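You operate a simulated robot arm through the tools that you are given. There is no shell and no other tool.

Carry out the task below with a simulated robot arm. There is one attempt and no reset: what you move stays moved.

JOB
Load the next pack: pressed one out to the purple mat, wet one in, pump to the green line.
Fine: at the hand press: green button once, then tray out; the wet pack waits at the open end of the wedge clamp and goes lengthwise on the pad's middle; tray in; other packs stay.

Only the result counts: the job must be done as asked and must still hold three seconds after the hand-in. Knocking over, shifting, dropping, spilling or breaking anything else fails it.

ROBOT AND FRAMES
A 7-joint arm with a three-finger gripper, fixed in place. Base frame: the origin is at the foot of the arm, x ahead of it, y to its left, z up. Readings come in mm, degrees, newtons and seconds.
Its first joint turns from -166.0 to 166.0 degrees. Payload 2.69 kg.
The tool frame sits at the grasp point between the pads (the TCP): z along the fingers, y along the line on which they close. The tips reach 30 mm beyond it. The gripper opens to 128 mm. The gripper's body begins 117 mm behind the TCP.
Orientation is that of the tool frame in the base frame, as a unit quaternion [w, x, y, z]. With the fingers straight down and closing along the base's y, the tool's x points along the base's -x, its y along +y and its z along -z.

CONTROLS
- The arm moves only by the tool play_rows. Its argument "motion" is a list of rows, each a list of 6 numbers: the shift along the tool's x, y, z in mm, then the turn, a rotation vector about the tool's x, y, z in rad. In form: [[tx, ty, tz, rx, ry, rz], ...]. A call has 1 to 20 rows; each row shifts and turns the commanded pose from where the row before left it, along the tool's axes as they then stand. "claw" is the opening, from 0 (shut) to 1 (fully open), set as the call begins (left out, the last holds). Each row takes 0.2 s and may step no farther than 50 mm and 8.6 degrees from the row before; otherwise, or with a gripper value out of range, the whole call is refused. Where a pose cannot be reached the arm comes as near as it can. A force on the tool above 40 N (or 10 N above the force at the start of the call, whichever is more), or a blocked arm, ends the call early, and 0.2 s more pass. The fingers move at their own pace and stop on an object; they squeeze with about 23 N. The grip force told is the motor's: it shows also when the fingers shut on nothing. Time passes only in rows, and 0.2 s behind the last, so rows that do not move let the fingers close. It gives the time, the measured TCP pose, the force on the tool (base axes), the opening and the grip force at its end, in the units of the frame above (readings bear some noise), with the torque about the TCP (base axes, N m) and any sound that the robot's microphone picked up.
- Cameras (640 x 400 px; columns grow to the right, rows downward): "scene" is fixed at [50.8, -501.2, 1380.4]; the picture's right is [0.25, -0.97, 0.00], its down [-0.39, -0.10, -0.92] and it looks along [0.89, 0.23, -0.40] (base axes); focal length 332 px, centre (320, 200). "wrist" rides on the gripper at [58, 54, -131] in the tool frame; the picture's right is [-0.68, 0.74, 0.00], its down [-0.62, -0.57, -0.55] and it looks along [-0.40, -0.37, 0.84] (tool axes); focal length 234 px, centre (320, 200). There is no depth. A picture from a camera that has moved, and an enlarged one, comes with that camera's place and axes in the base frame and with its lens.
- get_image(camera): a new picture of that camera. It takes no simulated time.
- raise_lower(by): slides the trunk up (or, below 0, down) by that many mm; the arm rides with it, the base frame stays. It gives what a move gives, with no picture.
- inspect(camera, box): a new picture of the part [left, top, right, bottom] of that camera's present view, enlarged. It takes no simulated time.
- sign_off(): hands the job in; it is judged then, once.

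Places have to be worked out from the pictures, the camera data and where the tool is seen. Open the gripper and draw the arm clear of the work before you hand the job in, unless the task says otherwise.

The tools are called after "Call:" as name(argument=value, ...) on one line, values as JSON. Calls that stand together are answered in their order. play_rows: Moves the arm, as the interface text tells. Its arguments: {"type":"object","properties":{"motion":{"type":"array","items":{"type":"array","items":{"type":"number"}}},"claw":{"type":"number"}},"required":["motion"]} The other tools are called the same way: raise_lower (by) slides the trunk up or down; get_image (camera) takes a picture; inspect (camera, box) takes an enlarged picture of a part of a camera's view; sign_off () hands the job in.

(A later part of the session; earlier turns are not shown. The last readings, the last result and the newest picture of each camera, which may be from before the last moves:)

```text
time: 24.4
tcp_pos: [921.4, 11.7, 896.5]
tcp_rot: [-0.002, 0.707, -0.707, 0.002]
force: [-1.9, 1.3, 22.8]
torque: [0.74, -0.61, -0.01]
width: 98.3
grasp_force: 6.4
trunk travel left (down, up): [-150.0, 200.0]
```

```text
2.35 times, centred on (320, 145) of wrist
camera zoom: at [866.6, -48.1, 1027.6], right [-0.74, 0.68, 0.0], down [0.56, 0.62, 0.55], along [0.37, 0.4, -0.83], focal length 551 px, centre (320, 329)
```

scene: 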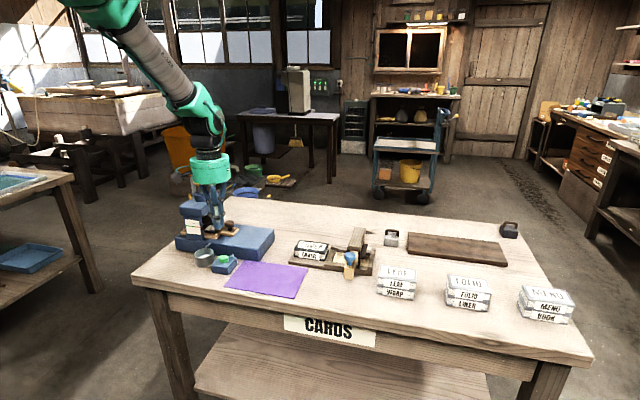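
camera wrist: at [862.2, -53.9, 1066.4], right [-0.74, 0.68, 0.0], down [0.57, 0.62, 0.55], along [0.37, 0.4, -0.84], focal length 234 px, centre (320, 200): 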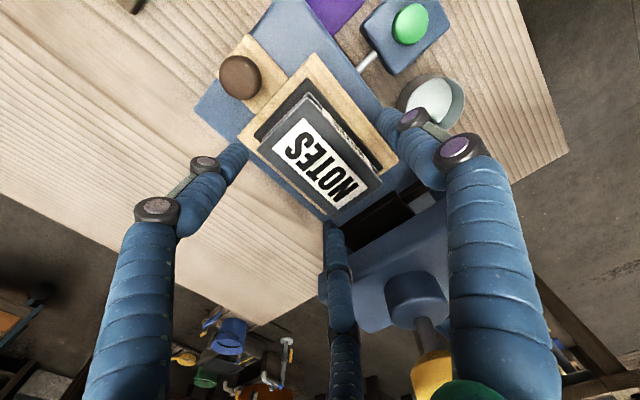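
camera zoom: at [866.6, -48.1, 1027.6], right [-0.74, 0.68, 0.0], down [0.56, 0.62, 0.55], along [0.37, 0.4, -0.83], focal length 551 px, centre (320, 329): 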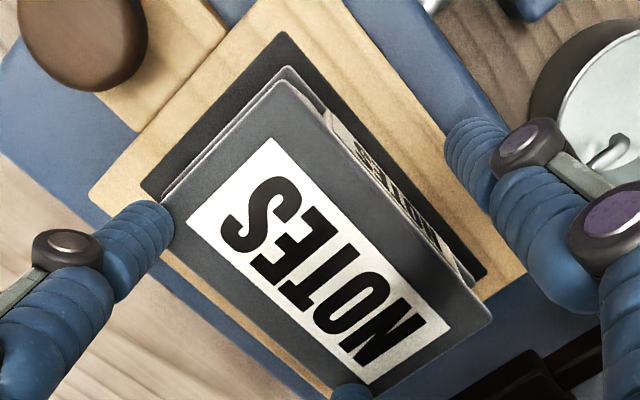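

The push-back and torque show something new: force at about (+27, +32) mm from the TCP and the fingers blocked at 98 mm, which fits the three fingers seen at 120° (one on −x, two on +x/±y) rather than a two-finger jaw; two tips are resting on the pack's back edge. I lift straight off and re-plan.

Call:
play_rows(motion=[[0, 0, -10, 0, 0, 0], [0, 0, -20, 0, 0, 0], [0, 0, -40, 0, 0, 0], [0, 0, -40, 0, 0, 0], [0, 0, 0, 0, 0, 0]], claw=0.8)

Call:
get_image(camera="wrist")

Call:
inspect(camera="scene", box=[180, 140, 300, 260])

Call:
inspect(camera="wrist", box=[220, 40, 440, 220])

```text
time: 25.6
tcp_pos: [920.8, 10.4, 1005.4]
tcp_rot: [-0.001, 0.708, -0.706, 0.0]
force: [0.6, -0.3, 0.1]
torque: [0.0, -0.04, 0.03]
width: 102.2
grasp_force: 0.0
trunk travel left (down, up): [-150.0, 200.0]
```

```text
taken
camera wrist: at [866.9, -48.5, 1135.4], right [-0.74, 0.68, 0.0], down [0.57, 0.62, 0.55], along [0.37, 0.4, -0.84], focal length 234 px, centre (320, 200)
```

wrist: 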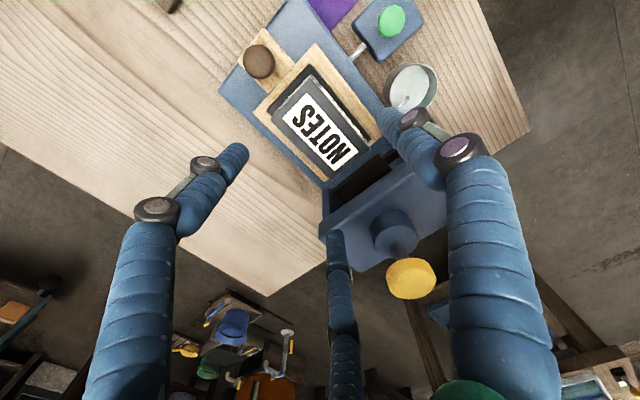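

```text
3.33 times, centred on (240, 200) of scene
camera zoom: at [50.8, -501.2, 1380.4], right [0.25, -0.97, 0.0], down [-0.39, -0.1, -0.92], along [0.89, 0.23, -0.4], focal length 1106 px, centre (587, 200)
```

zoom: 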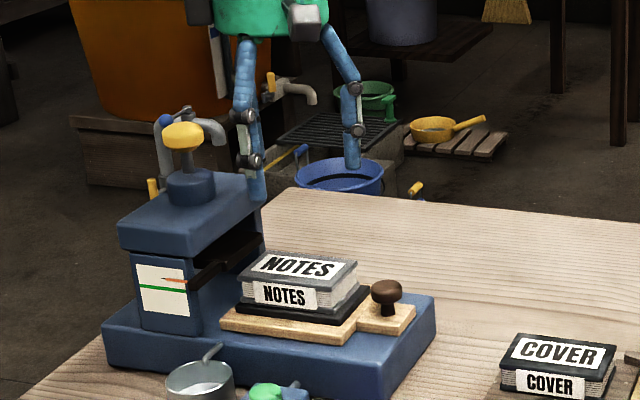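

```text
2.22 times, centred on (330, 130) of wrist
camera zoom: at [866.9, -48.5, 1135.4], right [-0.74, 0.68, 0.0], down [0.57, 0.62, 0.55], along [0.37, 0.4, -0.84], focal length 520 px, centre (298, 356)
```

zoom: 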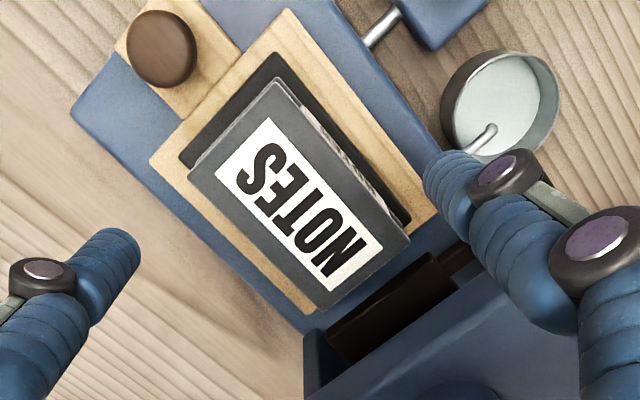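

Nothing shifted. To give the three-finger hand room from the press head, I'll regrip the tray knob (now at about (917.5, −81)) with a small opening and a slightly higher grip, and draw the tray a little further.

Call:
play_rows(motion=[[45, 1.5, 0, 0, 0, 0], [46.4, 1.5, 0, 0, 0, 0], [0, 0, 40, 0, 0, 0], [0, 0, 40, 0, 0, 0], [0, 0, 12, 0, 0, 0], [0, 0, 0, 0, 0, 0]], claw=0.33)

Call:
inspect(camera="wrist", box=[220, 80, 440, 220])

Call:
inspect(camera="scene", box=[200, 180, 300, 260])

```text
time: 27.0
tcp_pos: [918.0, -79.7, 911.7]
tcp_rot: [0.0, 0.707, -0.707, 0.0]
force: [0.4, -1.2, 0.3]
torque: [0.02, 0.04, -0.01]
width: 42.1
grasp_force: 0.0
trunk travel left (down, up): [-150.0, 200.0]
```

```text
2.86 times, centred on (330, 150) of wrist
camera zoom: at [863.3, -139.6, 1042.7], right [-0.74, 0.68, 0.0], down [0.57, 0.62, 0.55], along [0.37, 0.4, -0.84], focal length 669 px, centre (291, 343)
```

zoom: 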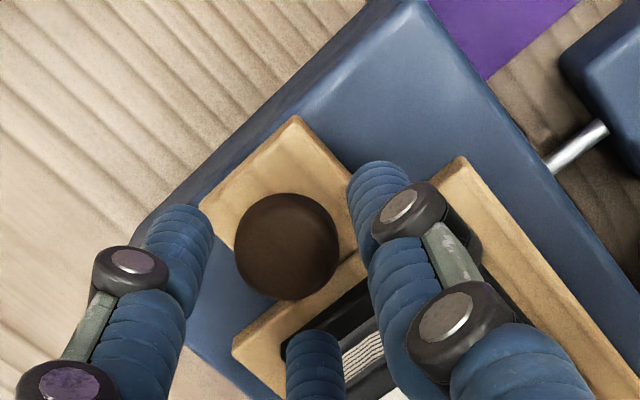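

```text
5.00 times, centred on (250, 220) of scene
camera zoom: at [50.8, -501.2, 1380.4], right [0.25, -0.97, 0.0], down [-0.39, -0.1, -0.92], along [0.89, 0.23, -0.4], focal length 1658 px, centre (670, 100)
```

zoom: 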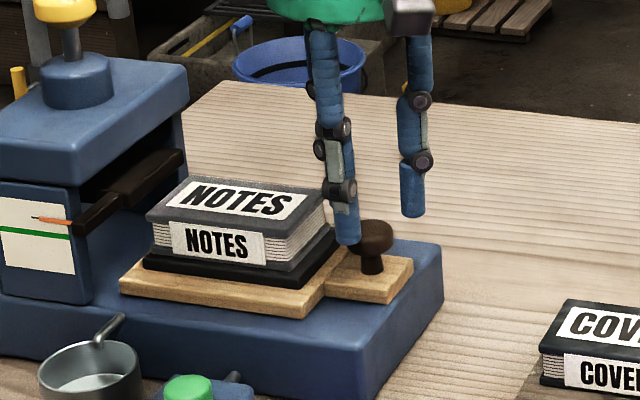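

Knob centre refined to (917, −83). I shift 3 mm, descend to z≈888 and close.

Call:
play_rows(motion=[[3.2, 1, 0, 0, 0, 0], [0, 0, 12, 0, 0, 0], [0, 0, 12, 0, 0, 0], [0, 0, 0, 0, 0, 0]])

Call:
play_rows(motion=[[0, 0, 0, 0, 0, 0], [0, 0, 0, 0, 0, 0], [0, 0, 0, 0, 0, 0]], claw=0)

Call:
inspect(camera="scene", box=[200, 180, 300, 260])

```text
time: 28.0
tcp_pos: [916.0, -83.0, 888.2]
tcp_rot: [0.0, -0.707, 0.708, 0.0]
force: [0.0, -0.6, -0.4]
torque: [0.01, -0.01, -0.05]
width: 42.3
grasp_force: 0.1
trunk travel left (down, up): [-150.0, 200.0]
```

```text
time: 28.8
tcp_pos: [917.3, -82.5, 887.5]
tcp_rot: [0.0, -0.707, 0.707, 0.0]
force: [14.6, -0.3, -3.0]
torque: [0.01, -0.47, 0.01]
width: 31.3
grasp_force: 23.0
trunk travel left (down, up): [-150.0, 200.0]
```

```text
5.00 times, centred on (250, 220) of scene
camera zoom: at [50.8, -501.2, 1380.4], right [0.25, -0.97, 0.0], down [-0.39, -0.1, -0.92], along [0.89, 0.23, -0.4], focal length 1658 px, centre (670, 100)
```

zoom: 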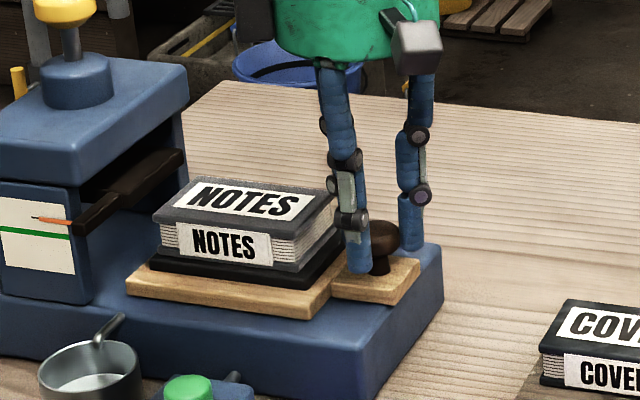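

Gripped again. I ease +x by 2 mm and pull the tray out another 14 mm.

Call:
play_rows(motion=[[0, -2, 0, 0, 0, 0], [5, 0, 0, 0, 0, 0], [5, 0, 0, 0, 0, 0], [4, 0, 0, 0, 0, 0], [0, 0, 0, 0, 0, 0]])

Call:
play_rows(motion=[[0, 0, 0, 0, 0, 0], [0, 0, 0, 0, 0, 0], [0, 0, -15, 0, 0, 0], [0, 0, -20, 0, 0, 0], [0, 0, -40, 0, 0, 0], [0, 0, -40, 0, 0, 0]], claw=0.32)

Call:
inspect(camera="scene", box=[200, 180, 300, 260])

```text
time: 30.0
tcp_pos: [917.7, -98.0, 887.6]
tcp_rot: [0.0, 0.707, -0.707, 0.0]
force: [3.0, 1.0, 3.0]
torque: [0.0, -0.01, 0.01]
width: 30.5
grasp_force: 23.1
trunk travel left (down, up): [-150.0, 200.0]
```

```text
time: 31.4
tcp_pos: [918.3, -96.6, 1001.5]
tcp_rot: [0.0, -0.707, 0.707, 0.0]
force: [-1.2, -0.1, 0.4]
torque: [-0.03, -0.02, 0.01]
width: 40.9
grasp_force: 0.1
trunk travel left (down, up): [-150.0, 200.0]
```

```text
5.00 times, centred on (250, 220) of scene
camera zoom: at [50.8, -501.2, 1380.4], right [0.25, -0.97, 0.0], down [-0.39, -0.1, -0.92], along [0.89, 0.23, -0.4], focal length 1658 px, centre (670, 100)
```

zoom: 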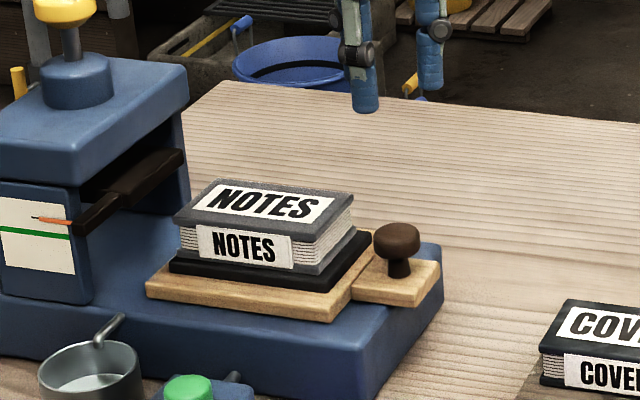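

Tray stayed out this time. Now over NOTES (expected centre ≈ (918, −4)); I move above with wide opening and measure.

Call:
play_rows(motion=[[-46, -6, 0, 0, 0, 0], [-46, -6, 0, 0, 0, 0], [0, 0, 30, 0, 0, 0], [0, 0, 20, 0, 0, 0], [0, 0, 0, 0, 0, 0]], claw=0.85)

Call:
inspect(camera="wrist", box=[210, 40, 430, 240])

Call:
get_image(camera="wrist")

Call:
inspect(camera="scene", box=[180, 160, 300, 260])

```text
time: 32.6
tcp_pos: [932.0, -4.7, 953.1]
tcp_rot: [0.0, 0.707, -0.707, 0.001]
force: [-0.7, 0.0, -0.3]
torque: [0.04, 0.02, -0.04]
width: 109.1
grasp_force: 0.1
trunk travel left (down, up): [-150.0, 200.0]
```

```text
2.00 times, centred on (320, 140) of wrist
camera zoom: at [877.0, -64.7, 1083.9], right [-0.74, 0.68, 0.0], down [0.57, 0.62, 0.55], along [0.37, 0.4, -0.84], focal length 468 px, centre (320, 320)
```

zoom: 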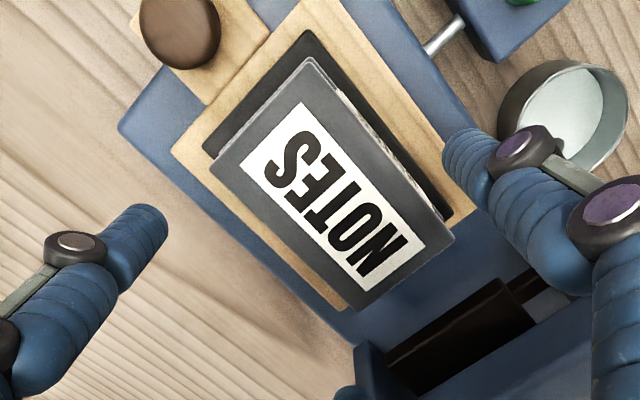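

```text
taken
camera wrist: at [877.0, -64.7, 1083.9], right [-0.74, 0.68, 0.0], down [0.57, 0.62, 0.55], along [0.37, 0.4, -0.84], focal length 234 px, centre (320, 200)
```

wrist: 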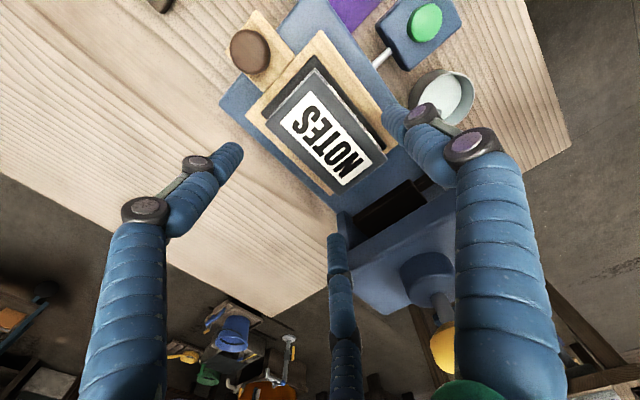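

```text
4.00 times, centred on (240, 210) of scene
camera zoom: at [50.8, -501.2, 1380.4], right [0.25, -0.97, 0.0], down [-0.39, -0.1, -0.92], along [0.89, 0.23, -0.4], focal length 1327 px, centre (640, 160)
```

zoom: 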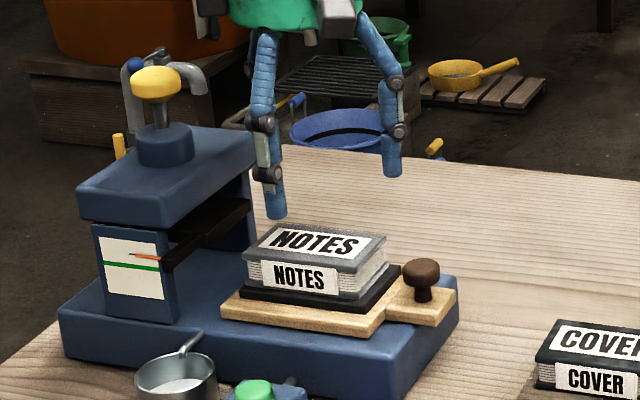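

NOTES centre now ≈ (917, −8). With the 120° fingers the chuck centre should be ~13 mm behind the pack's centre: TCP (930, −8). I descend there with 109 mm opening, checking the force.

Call:
play_rows(motion=[[3.3, 2, 0, 0, 0, 0], [0, 0, 25, 0, 0, 0], [0, 0, 20, 0, 0, 0], [0, 0, 10, 0, 0, 0], [0, 0, 8, 0, 0, 0], [0, 0, 6, 0, 0, 0], [0, 0, 0, 0, 0, 0]], claw=0.85)

Call:
inspect(camera="wrist", box=[190, 60, 450, 280])

Call:
inspect(camera="scene", box=[200, 180, 300, 260])

```text
time: 34.2
tcp_pos: [928.6, -8.4, 884.0]
tcp_rot: [0.0, 0.707, -0.707, 0.0]
force: [-0.5, 0.2, 0.5]
torque: [0.02, 0.03, -0.02]
width: 108.8
grasp_force: 0.0
trunk travel left (down, up): [-150.0, 200.0]
```

```text
1.82 times, centred on (320, 170) of wrist
camera zoom: at [875.0, -68.2, 1015.1], right [-0.74, 0.68, 0.0], down [0.57, 0.62, 0.55], along [0.37, 0.4, -0.84], focal length 426 px, centre (320, 254)
```

zoom: 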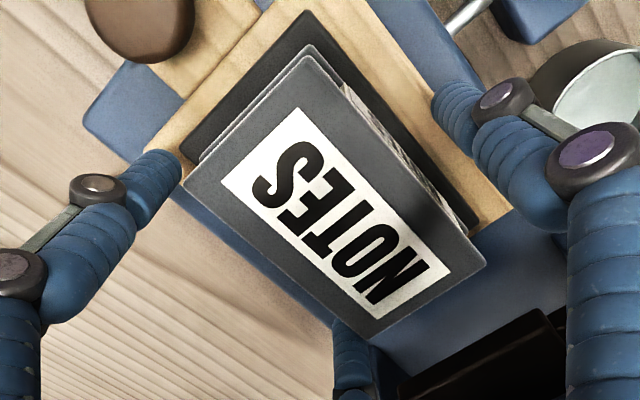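

```text
5.00 times, centred on (250, 220) of scene
camera zoom: at [50.8, -501.2, 1380.4], right [0.25, -0.97, 0.0], down [-0.39, -0.1, -0.92], along [0.89, 0.23, -0.4], focal length 1658 px, centre (670, 100)
```

zoom: 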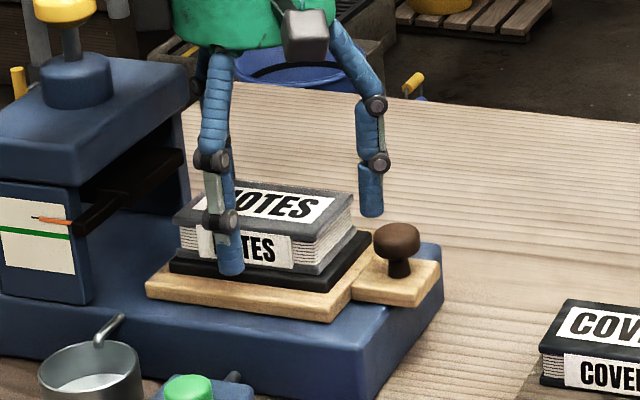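

No contact, fingers straddle the pack. I close the grip here.

Call:
play_rows(motion=[[0, 0, 1.5, 0, 0, 0], [0, 0, 0, 0, 0, 0]])

Call:
play_rows(motion=[[0, 0, 0, 0, 0, 0], [0, 0, 0, 0, 0, 0], [0, 0, 0, 0, 0, 0]], claw=0.3)

Call:
inspect(camera="wrist", box=[190, 60, 450, 280])

Call:
inspect(camera="scene", box=[200, 180, 300, 260])

```text
time: 34.8
tcp_pos: [929.7, -8.5, 883.9]
tcp_rot: [0.0, 0.707, -0.707, 0.0]
force: [-0.6, 0.8, 0.8]
torque: [0.0, -0.02, 0.0]
width: 108.8
grasp_force: 0.0
trunk travel left (down, up): [-150.0, 200.0]
```

```text
time: 35.6
tcp_pos: [928.5, -10.3, 882.5]
tcp_rot: [0.0, 0.707, -0.707, 0.0]
force: [0.7, -0.1, 1.5]
torque: [-0.03, 0.06, 0.13]
width: 84.2
grasp_force: 23.0
trunk travel left (down, up): [-150.0, 200.0]
```

```text
1.82 times, centred on (320, 170) of wrist
camera zoom: at [874.7, -68.4, 1013.6], right [-0.74, 0.68, 0.0], down [0.57, 0.62, 0.55], along [0.37, 0.4, -0.84], focal length 426 px, centre (320, 254)
```

zoom: 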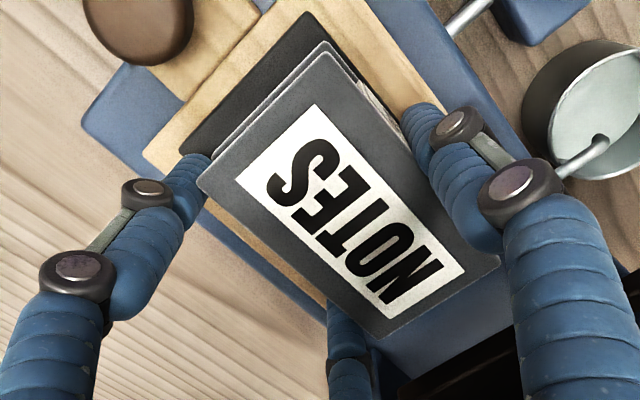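

```text
5.00 times, centred on (250, 220) of scene
camera zoom: at [50.8, -501.2, 1380.4], right [0.25, -0.97, 0.0], down [-0.39, -0.1, -0.92], along [0.89, 0.23, -0.4], focal length 1658 px, centre (670, 100)
```

zoom: 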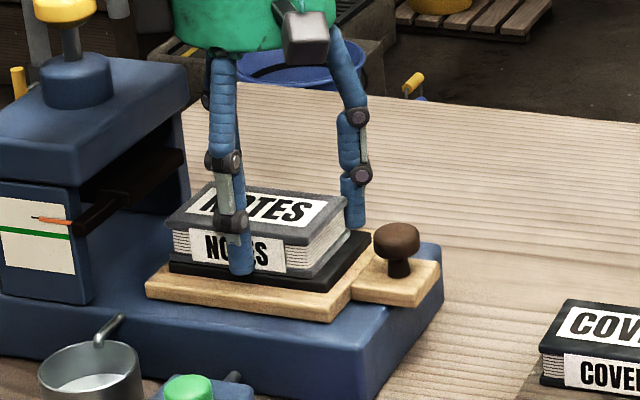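

Gripped at 84 mm as the three-finger geometry predicted. I lift slowly and check.

Call:
play_rows(motion=[[0, 0, -4, 0, 0, 0], [0, 0, -6, 0, 0, 0], [0, 0, -10, 0, 0, 0], [0, 0, -15, 0, 0, 0], [0, 0, 0, 0, 0, 0]])

Call:
inspect(camera="wrist", box=[190, 60, 450, 280])

Call:
inspect(camera="scene", box=[200, 180, 300, 260])

```text
time: 36.8
tcp_pos: [926.6, -8.5, 919.1]
tcp_rot: [0.0, -0.707, 0.707, 0.0]
force: [-0.3, 0.1, -0.6]
torque: [-0.01, -0.03, -0.04]
width: 38.5
grasp_force: 0.0
trunk travel left (down, up): [-150.0, 200.0]
```

```text
1.82 times, centred on (320, 170) of wrist
camera zoom: at [874.2, -68.6, 1049.4], right [-0.74, 0.68, 0.0], down [0.57, 0.62, 0.55], along [0.37, 0.4, -0.84], focal length 426 px, centre (320, 254)
```

zoom: 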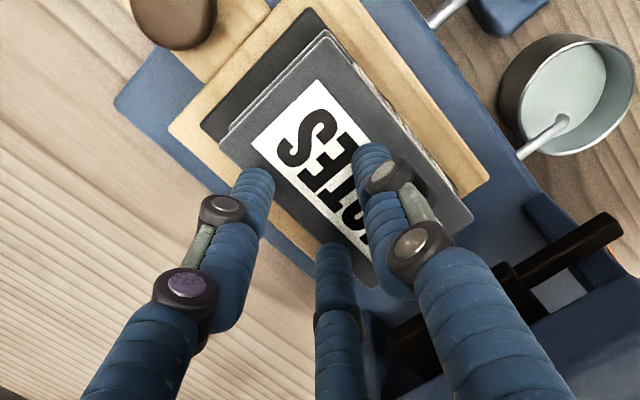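

```text
5.00 times, centred on (250, 220) of scene
camera zoom: at [50.8, -501.2, 1380.4], right [0.25, -0.97, 0.0], down [-0.39, -0.1, -0.92], along [0.89, 0.23, -0.4], focal length 1658 px, centre (670, 100)
```

zoom: 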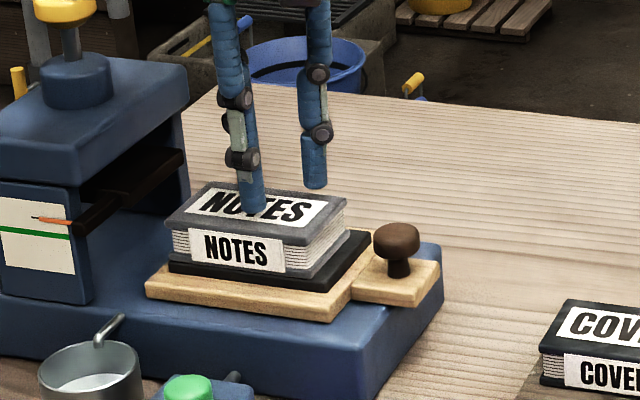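

The pack slipped out and stayed on the pad: the two oblique fingers gave a poor hold. A better grip is the lone finger on the +y end and the other pair on the two long sides, so I rise, turn back to the starting orientation and measure the pack again.

Call:
play_rows(motion=[[0, 0, -40, 0, 0, 0], [0, 0, -45, 0, 0, 0], [0, 0, 0, 0, 0, 0.1428], [0, 0, 0, 0, 0, 0.1428], [0, 0, 0, 0, 0, 0.1428], [0, 0, 0, 0, 0, 0.1428], [0, 0, 0, 0, 0, 0.1428], [0, 0, 0, 0, 0, 0.1428], [0, 0, 0, 0, 0, 0.1428], [0, 0, 0, 0, 0, 0.1428], [0, 0, 0, 0, 0, 0.1428], [0, 0, 0, 0, 0, 0.1428], [0, 0, 0, 0, 0, 0.1428], [0, 0, 0, 0, 0, 0]], claw=0.66)

Call:
get_image(camera="wrist")

Call:
inspect(camera="wrist", box=[190, 60, 450, 280])

Call:
inspect(camera="scene", box=[210, 205, 270, 245])

```text
time: 39.8
tcp_pos: [928.7, -8.0, 1003.7]
tcp_rot: [-0.001, 0.0, 1.0, -0.001]
force: [-0.1, -0.3, -0.3]
torque: [-0.02, 0.03, 0.0]
width: 84.5
grasp_force: 0.2
trunk travel left (down, up): [-150.0, 200.0]
```

```text
taken
camera wrist: at [869.8, 44.0, 1133.6], right [0.68, 0.74, 0.0], down [0.62, -0.57, 0.55], along [0.4, -0.37, -0.84], focal length 234 px, centre (320, 200)
```

wrist: 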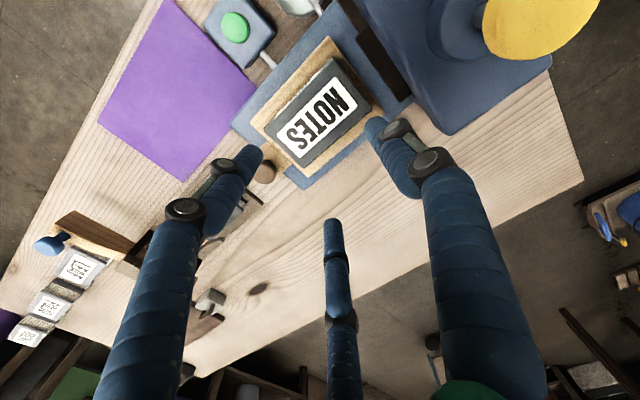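

```text
1.82 times, centred on (320, 170) of wrist
camera zoom: at [869.8, 44.0, 1133.6], right [0.68, 0.74, 0.0], down [0.62, -0.57, 0.55], along [0.4, -0.37, -0.84], focal length 426 px, centre (320, 254)
```

zoom: 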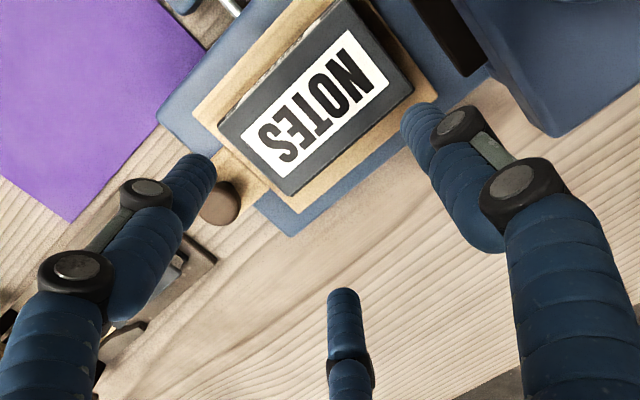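

```text
10.00 times, centred on (240, 225) of scene
camera zoom: at [50.8, -501.2, 1380.4], right [0.25, -0.97, 0.0], down [-0.39, -0.1, -0.92], along [0.89, 0.23, -0.4], focal length 3317 px, centre (1120, -50)
```

zoom: 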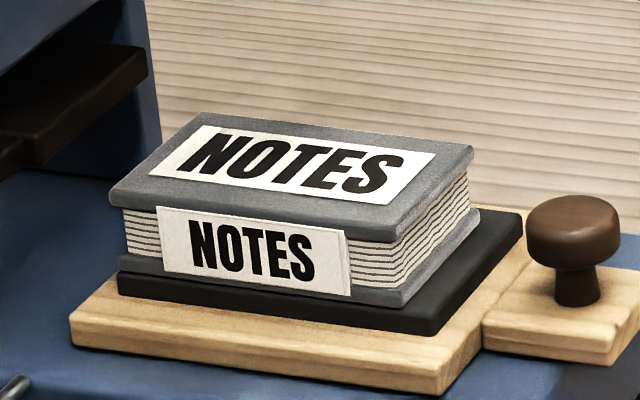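

Now the geometry is clear: lone finger at +y, pair at ±x. NOTES: x 884–941, y −50–47. I position at (912.5, 15) with 80 mm opening and come down to just above it to check.

Call:
play_rows(motion=[[8.1, 11.5, 0, 0, 0, 0], [8.1, 11.5, 0, 0, 0, 0], [0, 0, 30, 0, 0, 0], [0, 0, 30, 0, 0, 0], [0, 0, 23, 0, 0, 0], [0, 0, 0, 0, 0, 0]], claw=0.63)

Call:
inspect(camera="wrist", box=[190, 60, 450, 280])

Call:
inspect(camera="scene", box=[200, 180, 280, 245])

```text
time: 41.2
tcp_pos: [912.2, 13.7, 919.6]
tcp_rot: [0.0, 0.0, 1.0, 0.0]
force: [0.4, -0.6, 0.1]
torque: [-0.01, 0.0, 0.05]
width: 79.9
grasp_force: 0.1
trunk travel left (down, up): [-150.0, 200.0]
```

```text
1.82 times, centred on (320, 170) of wrist
camera zoom: at [853.6, 67.0, 1050.6], right [0.68, 0.74, 0.0], down [0.62, -0.57, 0.55], along [0.4, -0.37, -0.84], focal length 426 px, centre (320, 254)
```

zoom: 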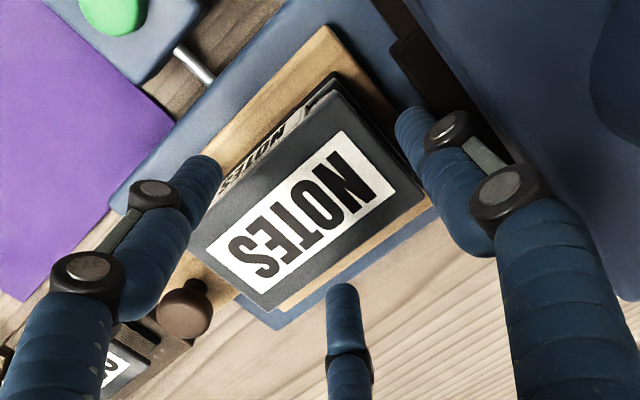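

```text
6.15 times, centred on (240, 212) of scene
camera zoom: at [50.8, -501.2, 1380.4], right [0.25, -0.97, 0.0], down [-0.39, -0.1, -0.92], along [0.89, 0.23, -0.4], focal length 2041 px, centre (812, 123)
```

zoom: 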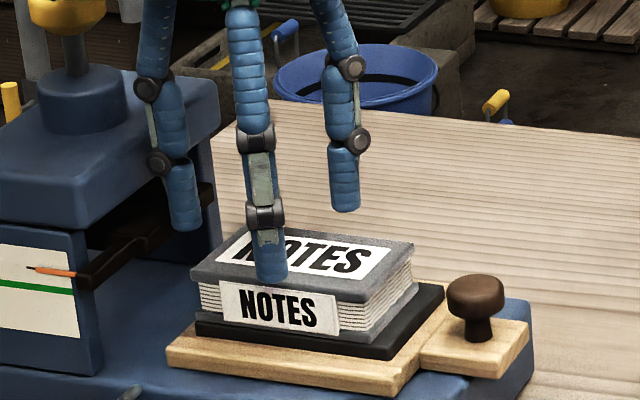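

Aligned. I nudge 2 mm +y and descend the last ~38 mm around the pack carefully.

Call:
play_rows(motion=[[0, 2, 10, 0, 0, 0], [0, 0, 10, 0, 0, 0], [0, 0, 8, 0, 0, 0], [0, 0, 6, 0, 0, 0], [0, 0, 5, 0, 0, 0], [0, 0, 0, 0, 0, 0]])

Call:
inspect(camera="wrist", box=[190, 60, 450, 280])

Call:
inspect(camera="scene", box=[200, 190, 280, 255])

```text
time: 42.6
tcp_pos: [912.5, 15.1, 879.0]
tcp_rot: [0.0, 0.001, 1.0, 0.0]
force: [4.7, -7.2, 4.5]
torque: [0.53, 0.11, -0.2]
width: 79.7
grasp_force: 0.1
trunk travel left (down, up): [-150.0, 200.0]
```

```text
1.82 times, centred on (320, 170) of wrist
camera zoom: at [854.0, 68.2, 1011.4], right [0.68, 0.74, 0.0], down [0.62, -0.57, 0.55], along [0.4, -0.37, -0.84], focal length 426 px, centre (320, 254)
```

zoom: 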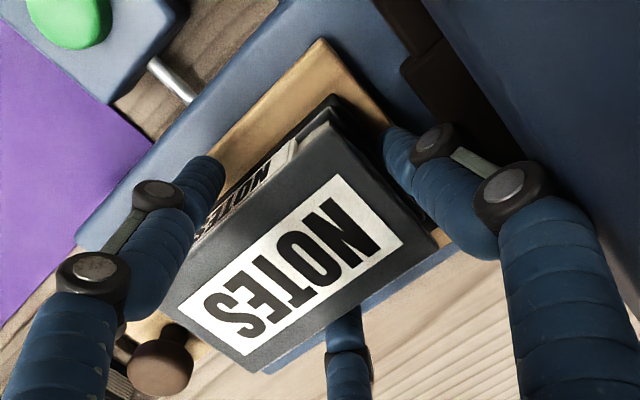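

```text
6.15 times, centred on (240, 222) of scene
camera zoom: at [50.8, -501.2, 1380.4], right [0.25, -0.97, 0.0], down [-0.39, -0.1, -0.92], along [0.89, 0.23, -0.4], focal length 2041 px, centre (812, 62)
```

zoom: 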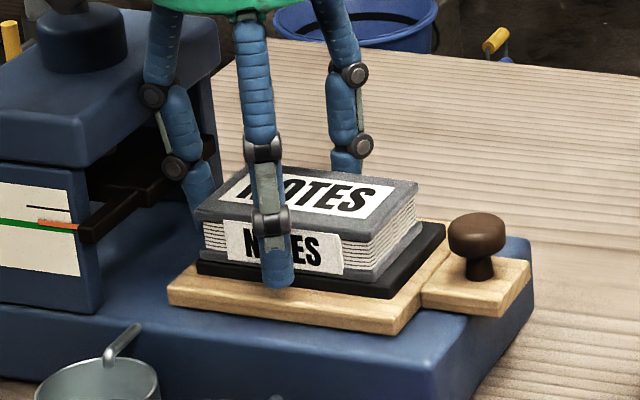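

The platen pointer has dropped and there is a side load: the +y finger's knuckle seems to be bearing on the platen. I back straight up at once and check the gauge.

Call:
play_rows(motion=[[0, -3, -8, 0, 0, 0], [0, 0, -15, 0, 0, 0], [0, 0, -25, 0, 0, 0], [0, 0, -40, 0, 0, 0], [0, 0, -40, 0, 0, 0], [0, 0, 0, 0, 0, 0]])

Call:
inspect(camera="scene", box=[180, 165, 260, 245])

Call:
get_image(camera="wrist")

Call:
get_image(camera="scene")

```text
time: 44.0
tcp_pos: [911.0, 12.7, 1010.4]
tcp_rot: [-0.001, 0.0, 1.0, 0.0]
force: [0.0, -0.1, 0.3]
torque: [0.01, -0.04, 0.0]
width: 81.0
grasp_force: 0.0
trunk travel left (down, up): [-150.0, 200.0]
```

```text
5.00 times, centred on (220, 205) of scene
camera zoom: at [50.8, -501.2, 1380.4], right [0.25, -0.97, 0.0], down [-0.39, -0.1, -0.92], along [0.89, 0.23, -0.4], focal length 1658 px, centre (820, 175)
```

zoom: 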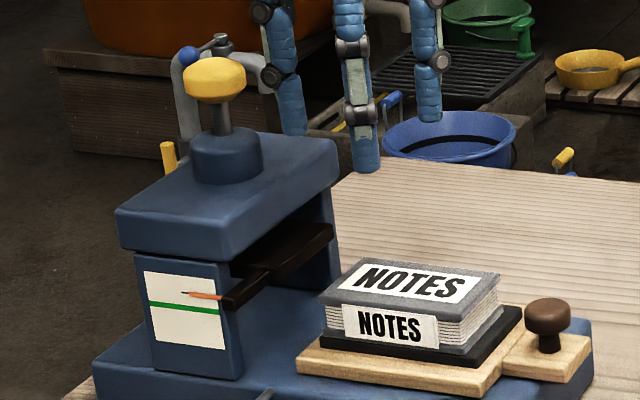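

```text
taken
camera wrist: at [852.5, 65.2, 1140.5], right [0.68, 0.74, 0.0], down [0.62, -0.57, 0.55], along [0.4, -0.37, -0.84], focal length 234 px, centre (320, 200)
```

wrist: 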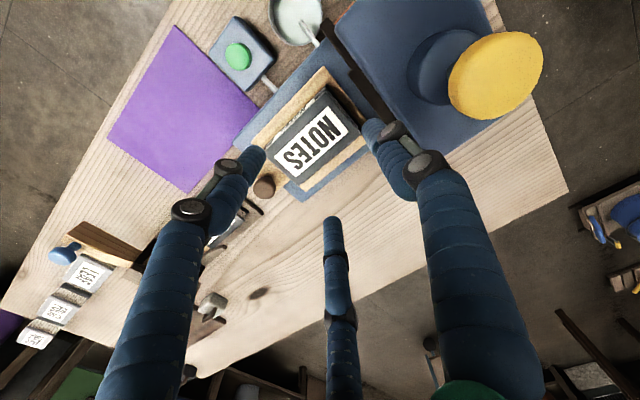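

```text
taken
```

scene: 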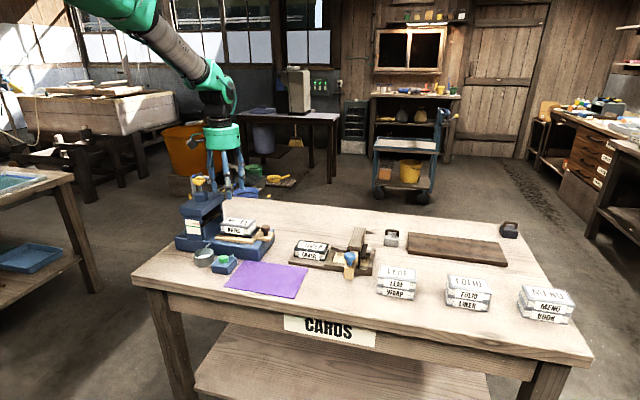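

The platen sprang back to its top mark, so nothing was pumped. To clear that finger I'll draw the tray out another ~15 mm: move over the knob in this orientation with a small opening and look.

Call:
play_rows(motion=[[-2, -36, 0, 0, 0, 0], [-2, -36, 0, 0, 0, 0], [-2, -36, 0, 0, 0, 0], [0, 0, 40, 0, 0, 0], [0, 0, 40, 0, 0, 0], [0, 0, 12, 0, 0, 0], [0, 0, 0, 0, 0, 0]], claw=0.33)

Call:
inspect(camera="wrist", box=[210, 60, 430, 220])

Call:
inspect(camera="scene", box=[180, 190, 280, 260])

```text
time: 45.6
tcp_pos: [917.6, -95.9, 916.3]
tcp_rot: [-0.001, 0.0, 1.0, 0.0]
force: [-0.7, 0.8, -0.5]
torque: [0.01, -0.02, 0.01]
width: 42.1
grasp_force: 0.1
trunk travel left (down, up): [-150.0, 200.0]
```

```text
2.50 times, centred on (320, 140) of wrist
camera zoom: at [859.9, -42.8, 1048.2], right [0.68, 0.74, 0.0], down [0.62, -0.57, 0.55], along [0.4, -0.37, -0.84], focal length 585 px, centre (320, 350)
```

zoom: 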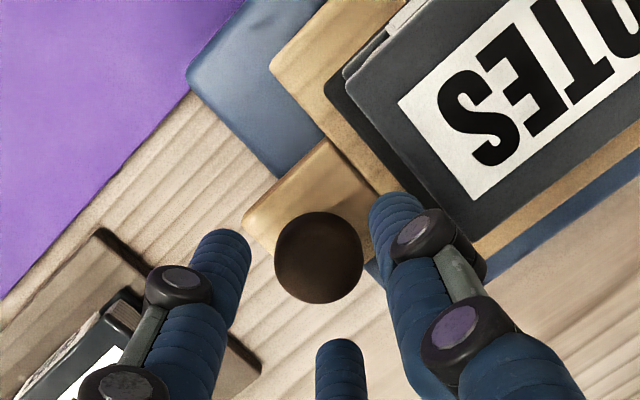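

```text
5.71 times, centred on (230, 225) of scene
camera zoom: at [50.8, -501.2, 1380.4], right [0.25, -0.97, 0.0], down [-0.39, -0.1, -0.92], along [0.89, 0.23, -0.4], focal length 1896 px, centre (834, 57)
```

zoom: 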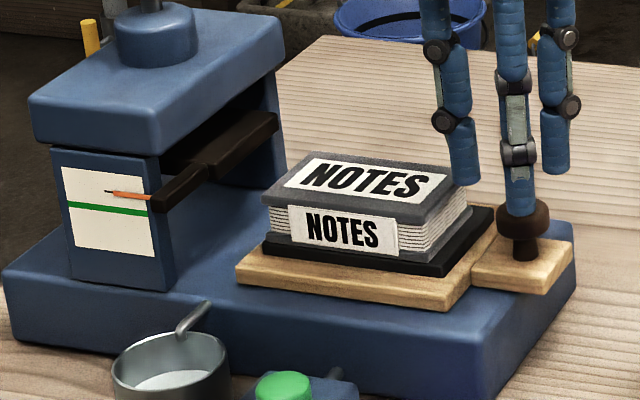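

Centred on the knob (916, −95). I descend, grip, and draw the tray 15 mm further.

Call:
play_rows(motion=[[1, 0, 14, 0, 0, 0], [0, 0, 14, 0, 0, 0], [0, 0, 0, 0, 0, 0]])

Call:
play_rows(motion=[[0, 0, 0, 0, 0, 0], [0, 0, 0, 0, 0, 0], [0, -4, 0, 0, 0, 0], [0, -5, 0, 0, 0, 0], [0, -5, 0, 0, 0, 0], [0, -3, 0, 0, 0, 0], [0, 0, 0, 0, 0, 0]], claw=0)

Call:
inspect(camera="scene", box=[180, 190, 280, 260])

```text
time: 46.4
tcp_pos: [916.6, -95.5, 888.5]
tcp_rot: [0.0, 0.0, 1.0, 0.0]
force: [0.2, -0.4, 0.2]
torque: [0.01, 0.03, 0.02]
width: 42.5
grasp_force: 0.0
trunk travel left (down, up): [-150.0, 200.0]
```

```text
time: 47.7
tcp_pos: [920.9, -105.7, 889.7]
tcp_rot: [0.002, -0.001, 1.0, 0.001]
force: [7.6, 6.0, -5.1]
torque: [0.38, -0.32, 0.16]
width: 29.3
grasp_force: 45.4
trunk travel left (down, up): [-150.0, 200.0]
stopped in row 6: the force on the tool passed its limit at 44 N (the readings are from after the stop); the commanded pose is now the measured one
```

```text
5.71 times, centred on (230, 225) of scene
camera zoom: at [50.8, -501.2, 1380.4], right [0.25, -0.97, 0.0], down [-0.39, -0.1, -0.92], along [0.89, 0.23, -0.4], focal length 1896 px, centre (834, 57)
```

zoom: 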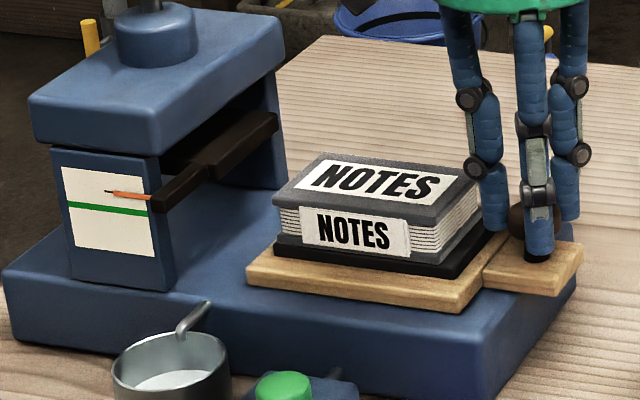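

That's the tray's end stop (knob ≈ −104): fully out. I release with a small opening and rise.

Call:
play_rows(motion=[[0, 0, 0, 0, 0, 0], [0, 0, 0, 0, 0, 0], [0, 0, -15, 0, 0, 0], [0, 0, -30, 0, 0, 0], [0, 0, -40, 0, 0, 0], [0, 0, -35, 0, 0, 0], [0, 0, 0, 0, 0, 0]], claw=0.33)

Call:
play_rows(motion=[[2, 35, 0, 0, 0, 0], [2, 35, 0, 0, 0, 0], [3, 30, 0, 0, 0, 0], [0, 0, 35, 0, 0, 0], [0, 0, 0, 0, 0, 0]], claw=0.63)

Call:
inspect(camera="wrist", box=[190, 40, 450, 240])

Call:
inspect(camera="scene", box=[180, 190, 280, 260])

```text
time: 49.3
tcp_pos: [917.9, -108.4, 1010.7]
tcp_rot: [0.002, -0.001, 1.0, 0.001]
force: [0.5, -0.1, -0.1]
torque: [0.03, -0.03, 0.01]
width: 42.1
grasp_force: 0.1
trunk travel left (down, up): [-150.0, 200.0]
```

```text
time: 50.5
tcp_pos: [912.2, -5.9, 974.5]
tcp_rot: [0.001, -0.001, 1.0, 0.001]
force: [0.4, -0.5, -1.7]
torque: [0.0, 0.08, -0.01]
width: 80.4
grasp_force: 0.0
trunk travel left (down, up): [-150.0, 200.0]
```

```text
2.00 times, centred on (320, 140) of wrist
camera zoom: at [854.3, 46.5, 1105.7], right [0.68, 0.74, 0.0], down [0.62, -0.57, 0.55], along [0.41, -0.37, -0.84], focal length 468 px, centre (320, 320)
```

zoom: 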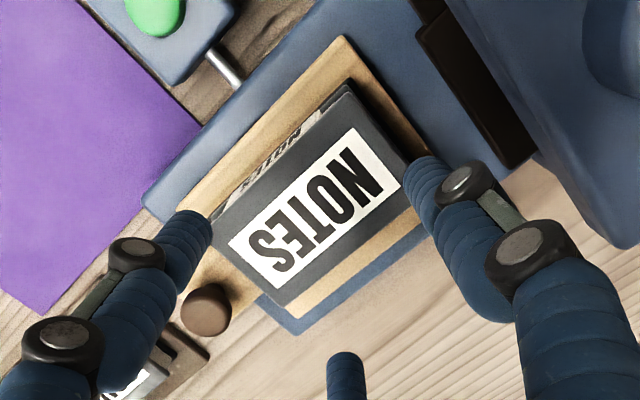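

```text
5.71 times, centred on (230, 225) of scene
camera zoom: at [50.8, -501.2, 1380.4], right [0.25, -0.97, 0.0], down [-0.39, -0.1, -0.92], along [0.89, 0.23, -0.4], focal length 1896 px, centre (834, 57)
```

zoom: 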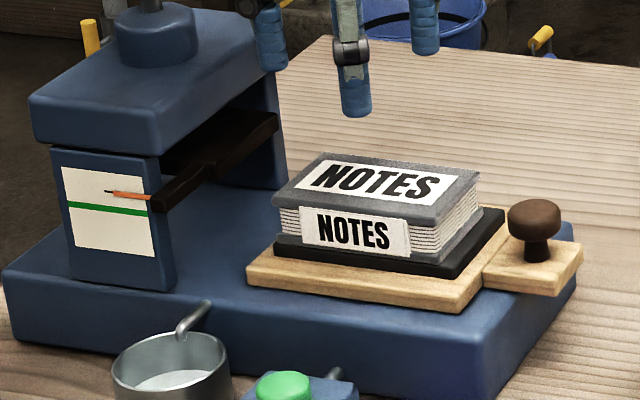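

NOTES now: centre ≈ (910, −10), +y end at 36. TCP target (910, 4). I descend in stages watching force and the platen.

Call:
play_rows(motion=[[2, 10, 0, 0, 0, 0], [0, 0, 30, 0, 0, 0], [0, 0, 25, 0, 0, 0], [0, 0, 15, 0, 0, 0], [0, 0, 10, 0, 0, 0], [0, 0, 7, 0, 0, 0], [0, 0, 6, 0, 0, 0], [0, 0, 0, 0, 0, 0]])

Call:
inspect(camera="wrist", box=[190, 60, 450, 280])

Call:
inspect(camera="scene", box=[180, 190, 280, 260])

```text
time: 52.3
tcp_pos: [910.6, 3.0, 881.9]
tcp_rot: [0.002, -0.002, 1.0, 0.001]
force: [0.4, 0.6, -0.3]
torque: [0.0, 0.01, 0.04]
width: 80.5
grasp_force: 0.2
trunk travel left (down, up): [-150.0, 200.0]
```

```text
1.82 times, centred on (320, 170) of wrist
camera zoom: at [851.2, 55.9, 1012.9], right [0.68, 0.74, 0.0], down [0.61, -0.57, 0.55], along [0.41, -0.37, -0.84], focal length 426 px, centre (320, 254)
```

zoom: 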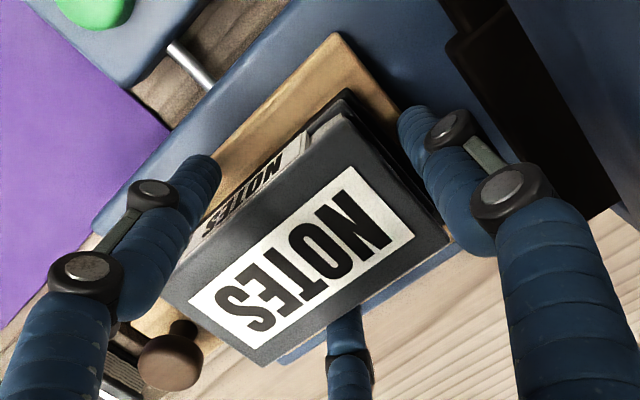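

```text
5.71 times, centred on (230, 225) of scene
camera zoom: at [50.8, -501.2, 1380.4], right [0.25, -0.97, 0.0], down [-0.39, -0.1, -0.92], along [0.89, 0.23, -0.4], focal length 1896 px, centre (834, 57)
```

zoom: 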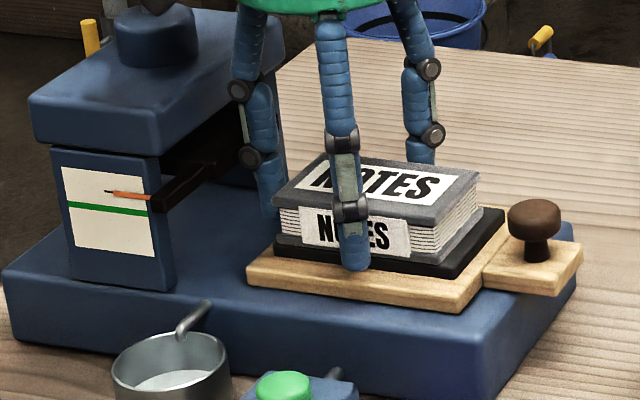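

No contact and the platen is untouched. Tips look to be at ~853, lower than the pad top (~857), so I raise 8 mm so that they grip only the pack, then close.

Call:
play_rows(motion=[[0, 0, -8, 0, 0, 0], [0, 0, 0, 0, 0, 0]])

Call:
play_rows(motion=[[0, 0, 0, 0, 0, 0], [0, 0, 0, 0, 0, 0], [0, 0, 0, 0, 0, 0]], claw=0.2)

Call:
inspect(camera="wrist", box=[190, 60, 450, 280])

Call:
inspect(camera="scene", box=[180, 190, 280, 260])

```text
time: 52.9
tcp_pos: [909.1, 2.5, 889.8]
tcp_rot: [0.001, -0.001, 1.0, 0.001]
force: [-0.3, -0.1, 0.4]
torque: [-0.02, -0.02, 0.0]
width: 80.7
grasp_force: 0.0
trunk travel left (down, up): [-150.0, 200.0]
```

```text
time: 53.7
tcp_pos: [909.6, 4.2, 890.0]
tcp_rot: [0.002, -0.001, 1.0, 0.001]
force: [1.6, 0.0, 1.1]
torque: [0.02, -0.04, 0.01]
width: 70.4
grasp_force: 22.4
trunk travel left (down, up): [-150.0, 200.0]
```

```text
1.82 times, centred on (320, 170) of wrist
camera zoom: at [851.2, 55.9, 1021.2], right [0.68, 0.74, 0.0], down [0.61, -0.57, 0.55], along [0.41, -0.37, -0.84], focal length 426 px, centre (320, 254)
```

zoom: 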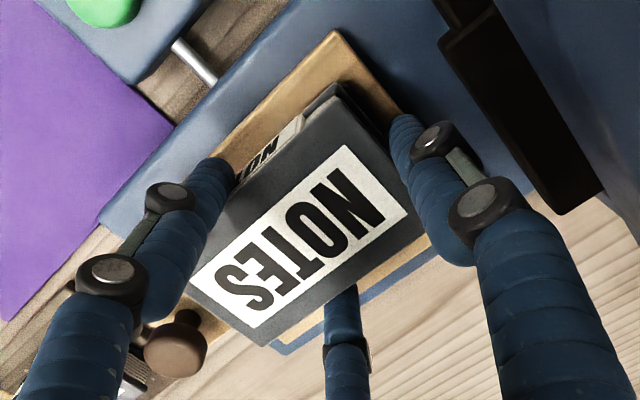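

```text
5.71 times, centred on (230, 225) of scene
camera zoom: at [50.8, -501.2, 1380.4], right [0.25, -0.97, 0.0], down [-0.39, -0.1, -0.92], along [0.89, 0.23, -0.4], focal length 1896 px, centre (834, 57)
```

zoom: 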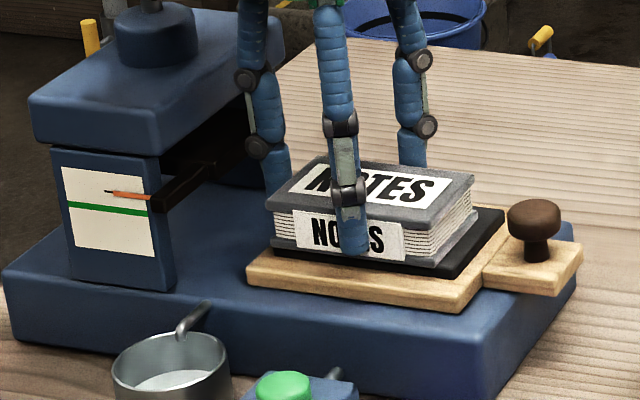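

Gripped at 70 mm on the pack's long sides. I lift gently.

Call:
play_rows(motion=[[0, 0, -3, 0, 0, 0], [0, 0, -5, 0, 0, 0], [0, 0, -8, 0, 0, 0], [0, 0, -10, 0, 0, 0], [0, 0, 0, 0, 0, 0]])

Call:
inspect(camera="wrist", box=[190, 60, 450, 280])

Call:
inspect(camera="scene", box=[180, 190, 280, 260])

```text
time: 54.9
tcp_pos: [908.7, 2.8, 915.2]
tcp_rot: [0.002, -0.001, 1.0, 0.001]
force: [-0.2, 0.9, -1.1]
torque: [0.03, -0.03, 0.04]
width: 70.7
grasp_force: 22.8
trunk travel left (down, up): [-150.0, 200.0]
```

```text
1.82 times, centred on (320, 170) of wrist
camera zoom: at [850.5, 55.7, 1046.8], right [0.68, 0.74, 0.0], down [0.62, -0.57, 0.55], along [0.41, -0.37, -0.84], focal length 426 px, centre (320, 254)
```

zoom: 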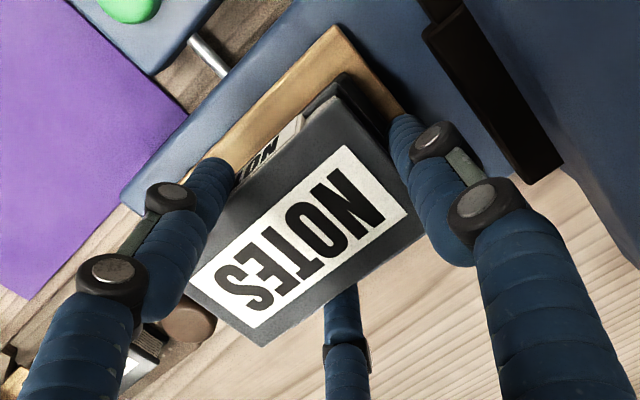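

```text
5.71 times, centred on (230, 225) of scene
camera zoom: at [50.8, -501.2, 1380.4], right [0.25, -0.97, 0.0], down [-0.39, -0.1, -0.92], along [0.89, 0.23, -0.4], focal length 1896 px, centre (834, 57)
```

zoom: 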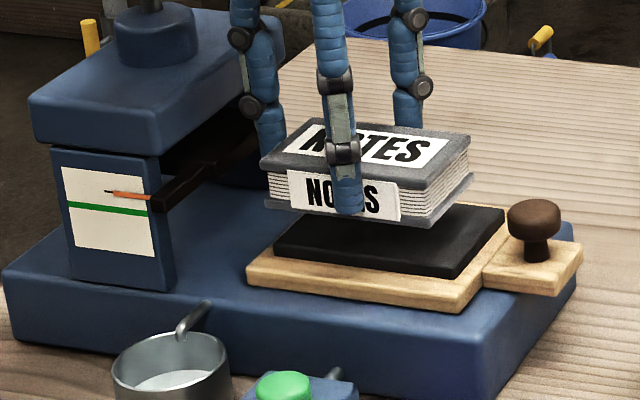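

NOTES is lifted level. I carry it up and over to the mat's middle (about (777, −155)).

Call:
play_rows(motion=[[0, 0, -20, 0, 0, 0], [0, 0, -25, 0, 0, 0], [16.5, -18.4, 0, 0, 0, 0], [16.5, -18.4, 0, 0, 0, 0], [16.5, -18.4, 0, 0, 0, 0], [16.5, -18.4, 0, 0, 0, 0], [16.5, -18.4, 0, 0, 0, 0], [16.5, -18.4, 0, 0, 0, 0], [16.5, -18.4, 0, 0, 0, 0], [16.5, -18.4, 0, 0, 0, 0], [0, 0, 0, 0, 0, 0]])

Call:
get_image(camera="wrist")

Call:
inspect(camera="scene", box=[180, 180, 340, 310])

```text
time: 57.3
tcp_pos: [777.2, -143.6, 959.7]
tcp_rot: [0.001, -0.001, 1.0, 0.001]
force: [-0.2, 0.1, -1.3]
torque: [0.05, -0.03, 0.02]
width: 70.4
grasp_force: 23.0
trunk travel left (down, up): [-150.0, 200.0]
```

```text
taken
camera wrist: at [717.6, -91.6, 1091.8], right [0.68, 0.74, 0.0], down [0.61, -0.57, 0.55], along [0.41, -0.37, -0.84], focal length 234 px, centre (320, 200)
```

wrist: 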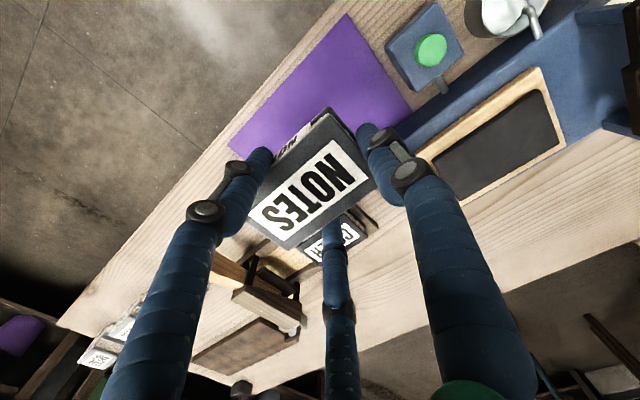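

```text
3.08 times, centred on (260, 245) of scene
camera zoom: at [50.8, -501.2, 1380.4], right [0.25, -0.97, 0.0], down [-0.39, -0.1, -0.92], along [0.89, 0.23, -0.4], focal length 1021 px, centre (505, 62)
```

zoom: 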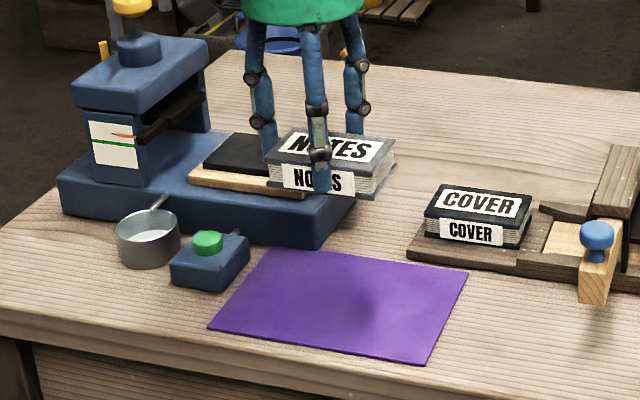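

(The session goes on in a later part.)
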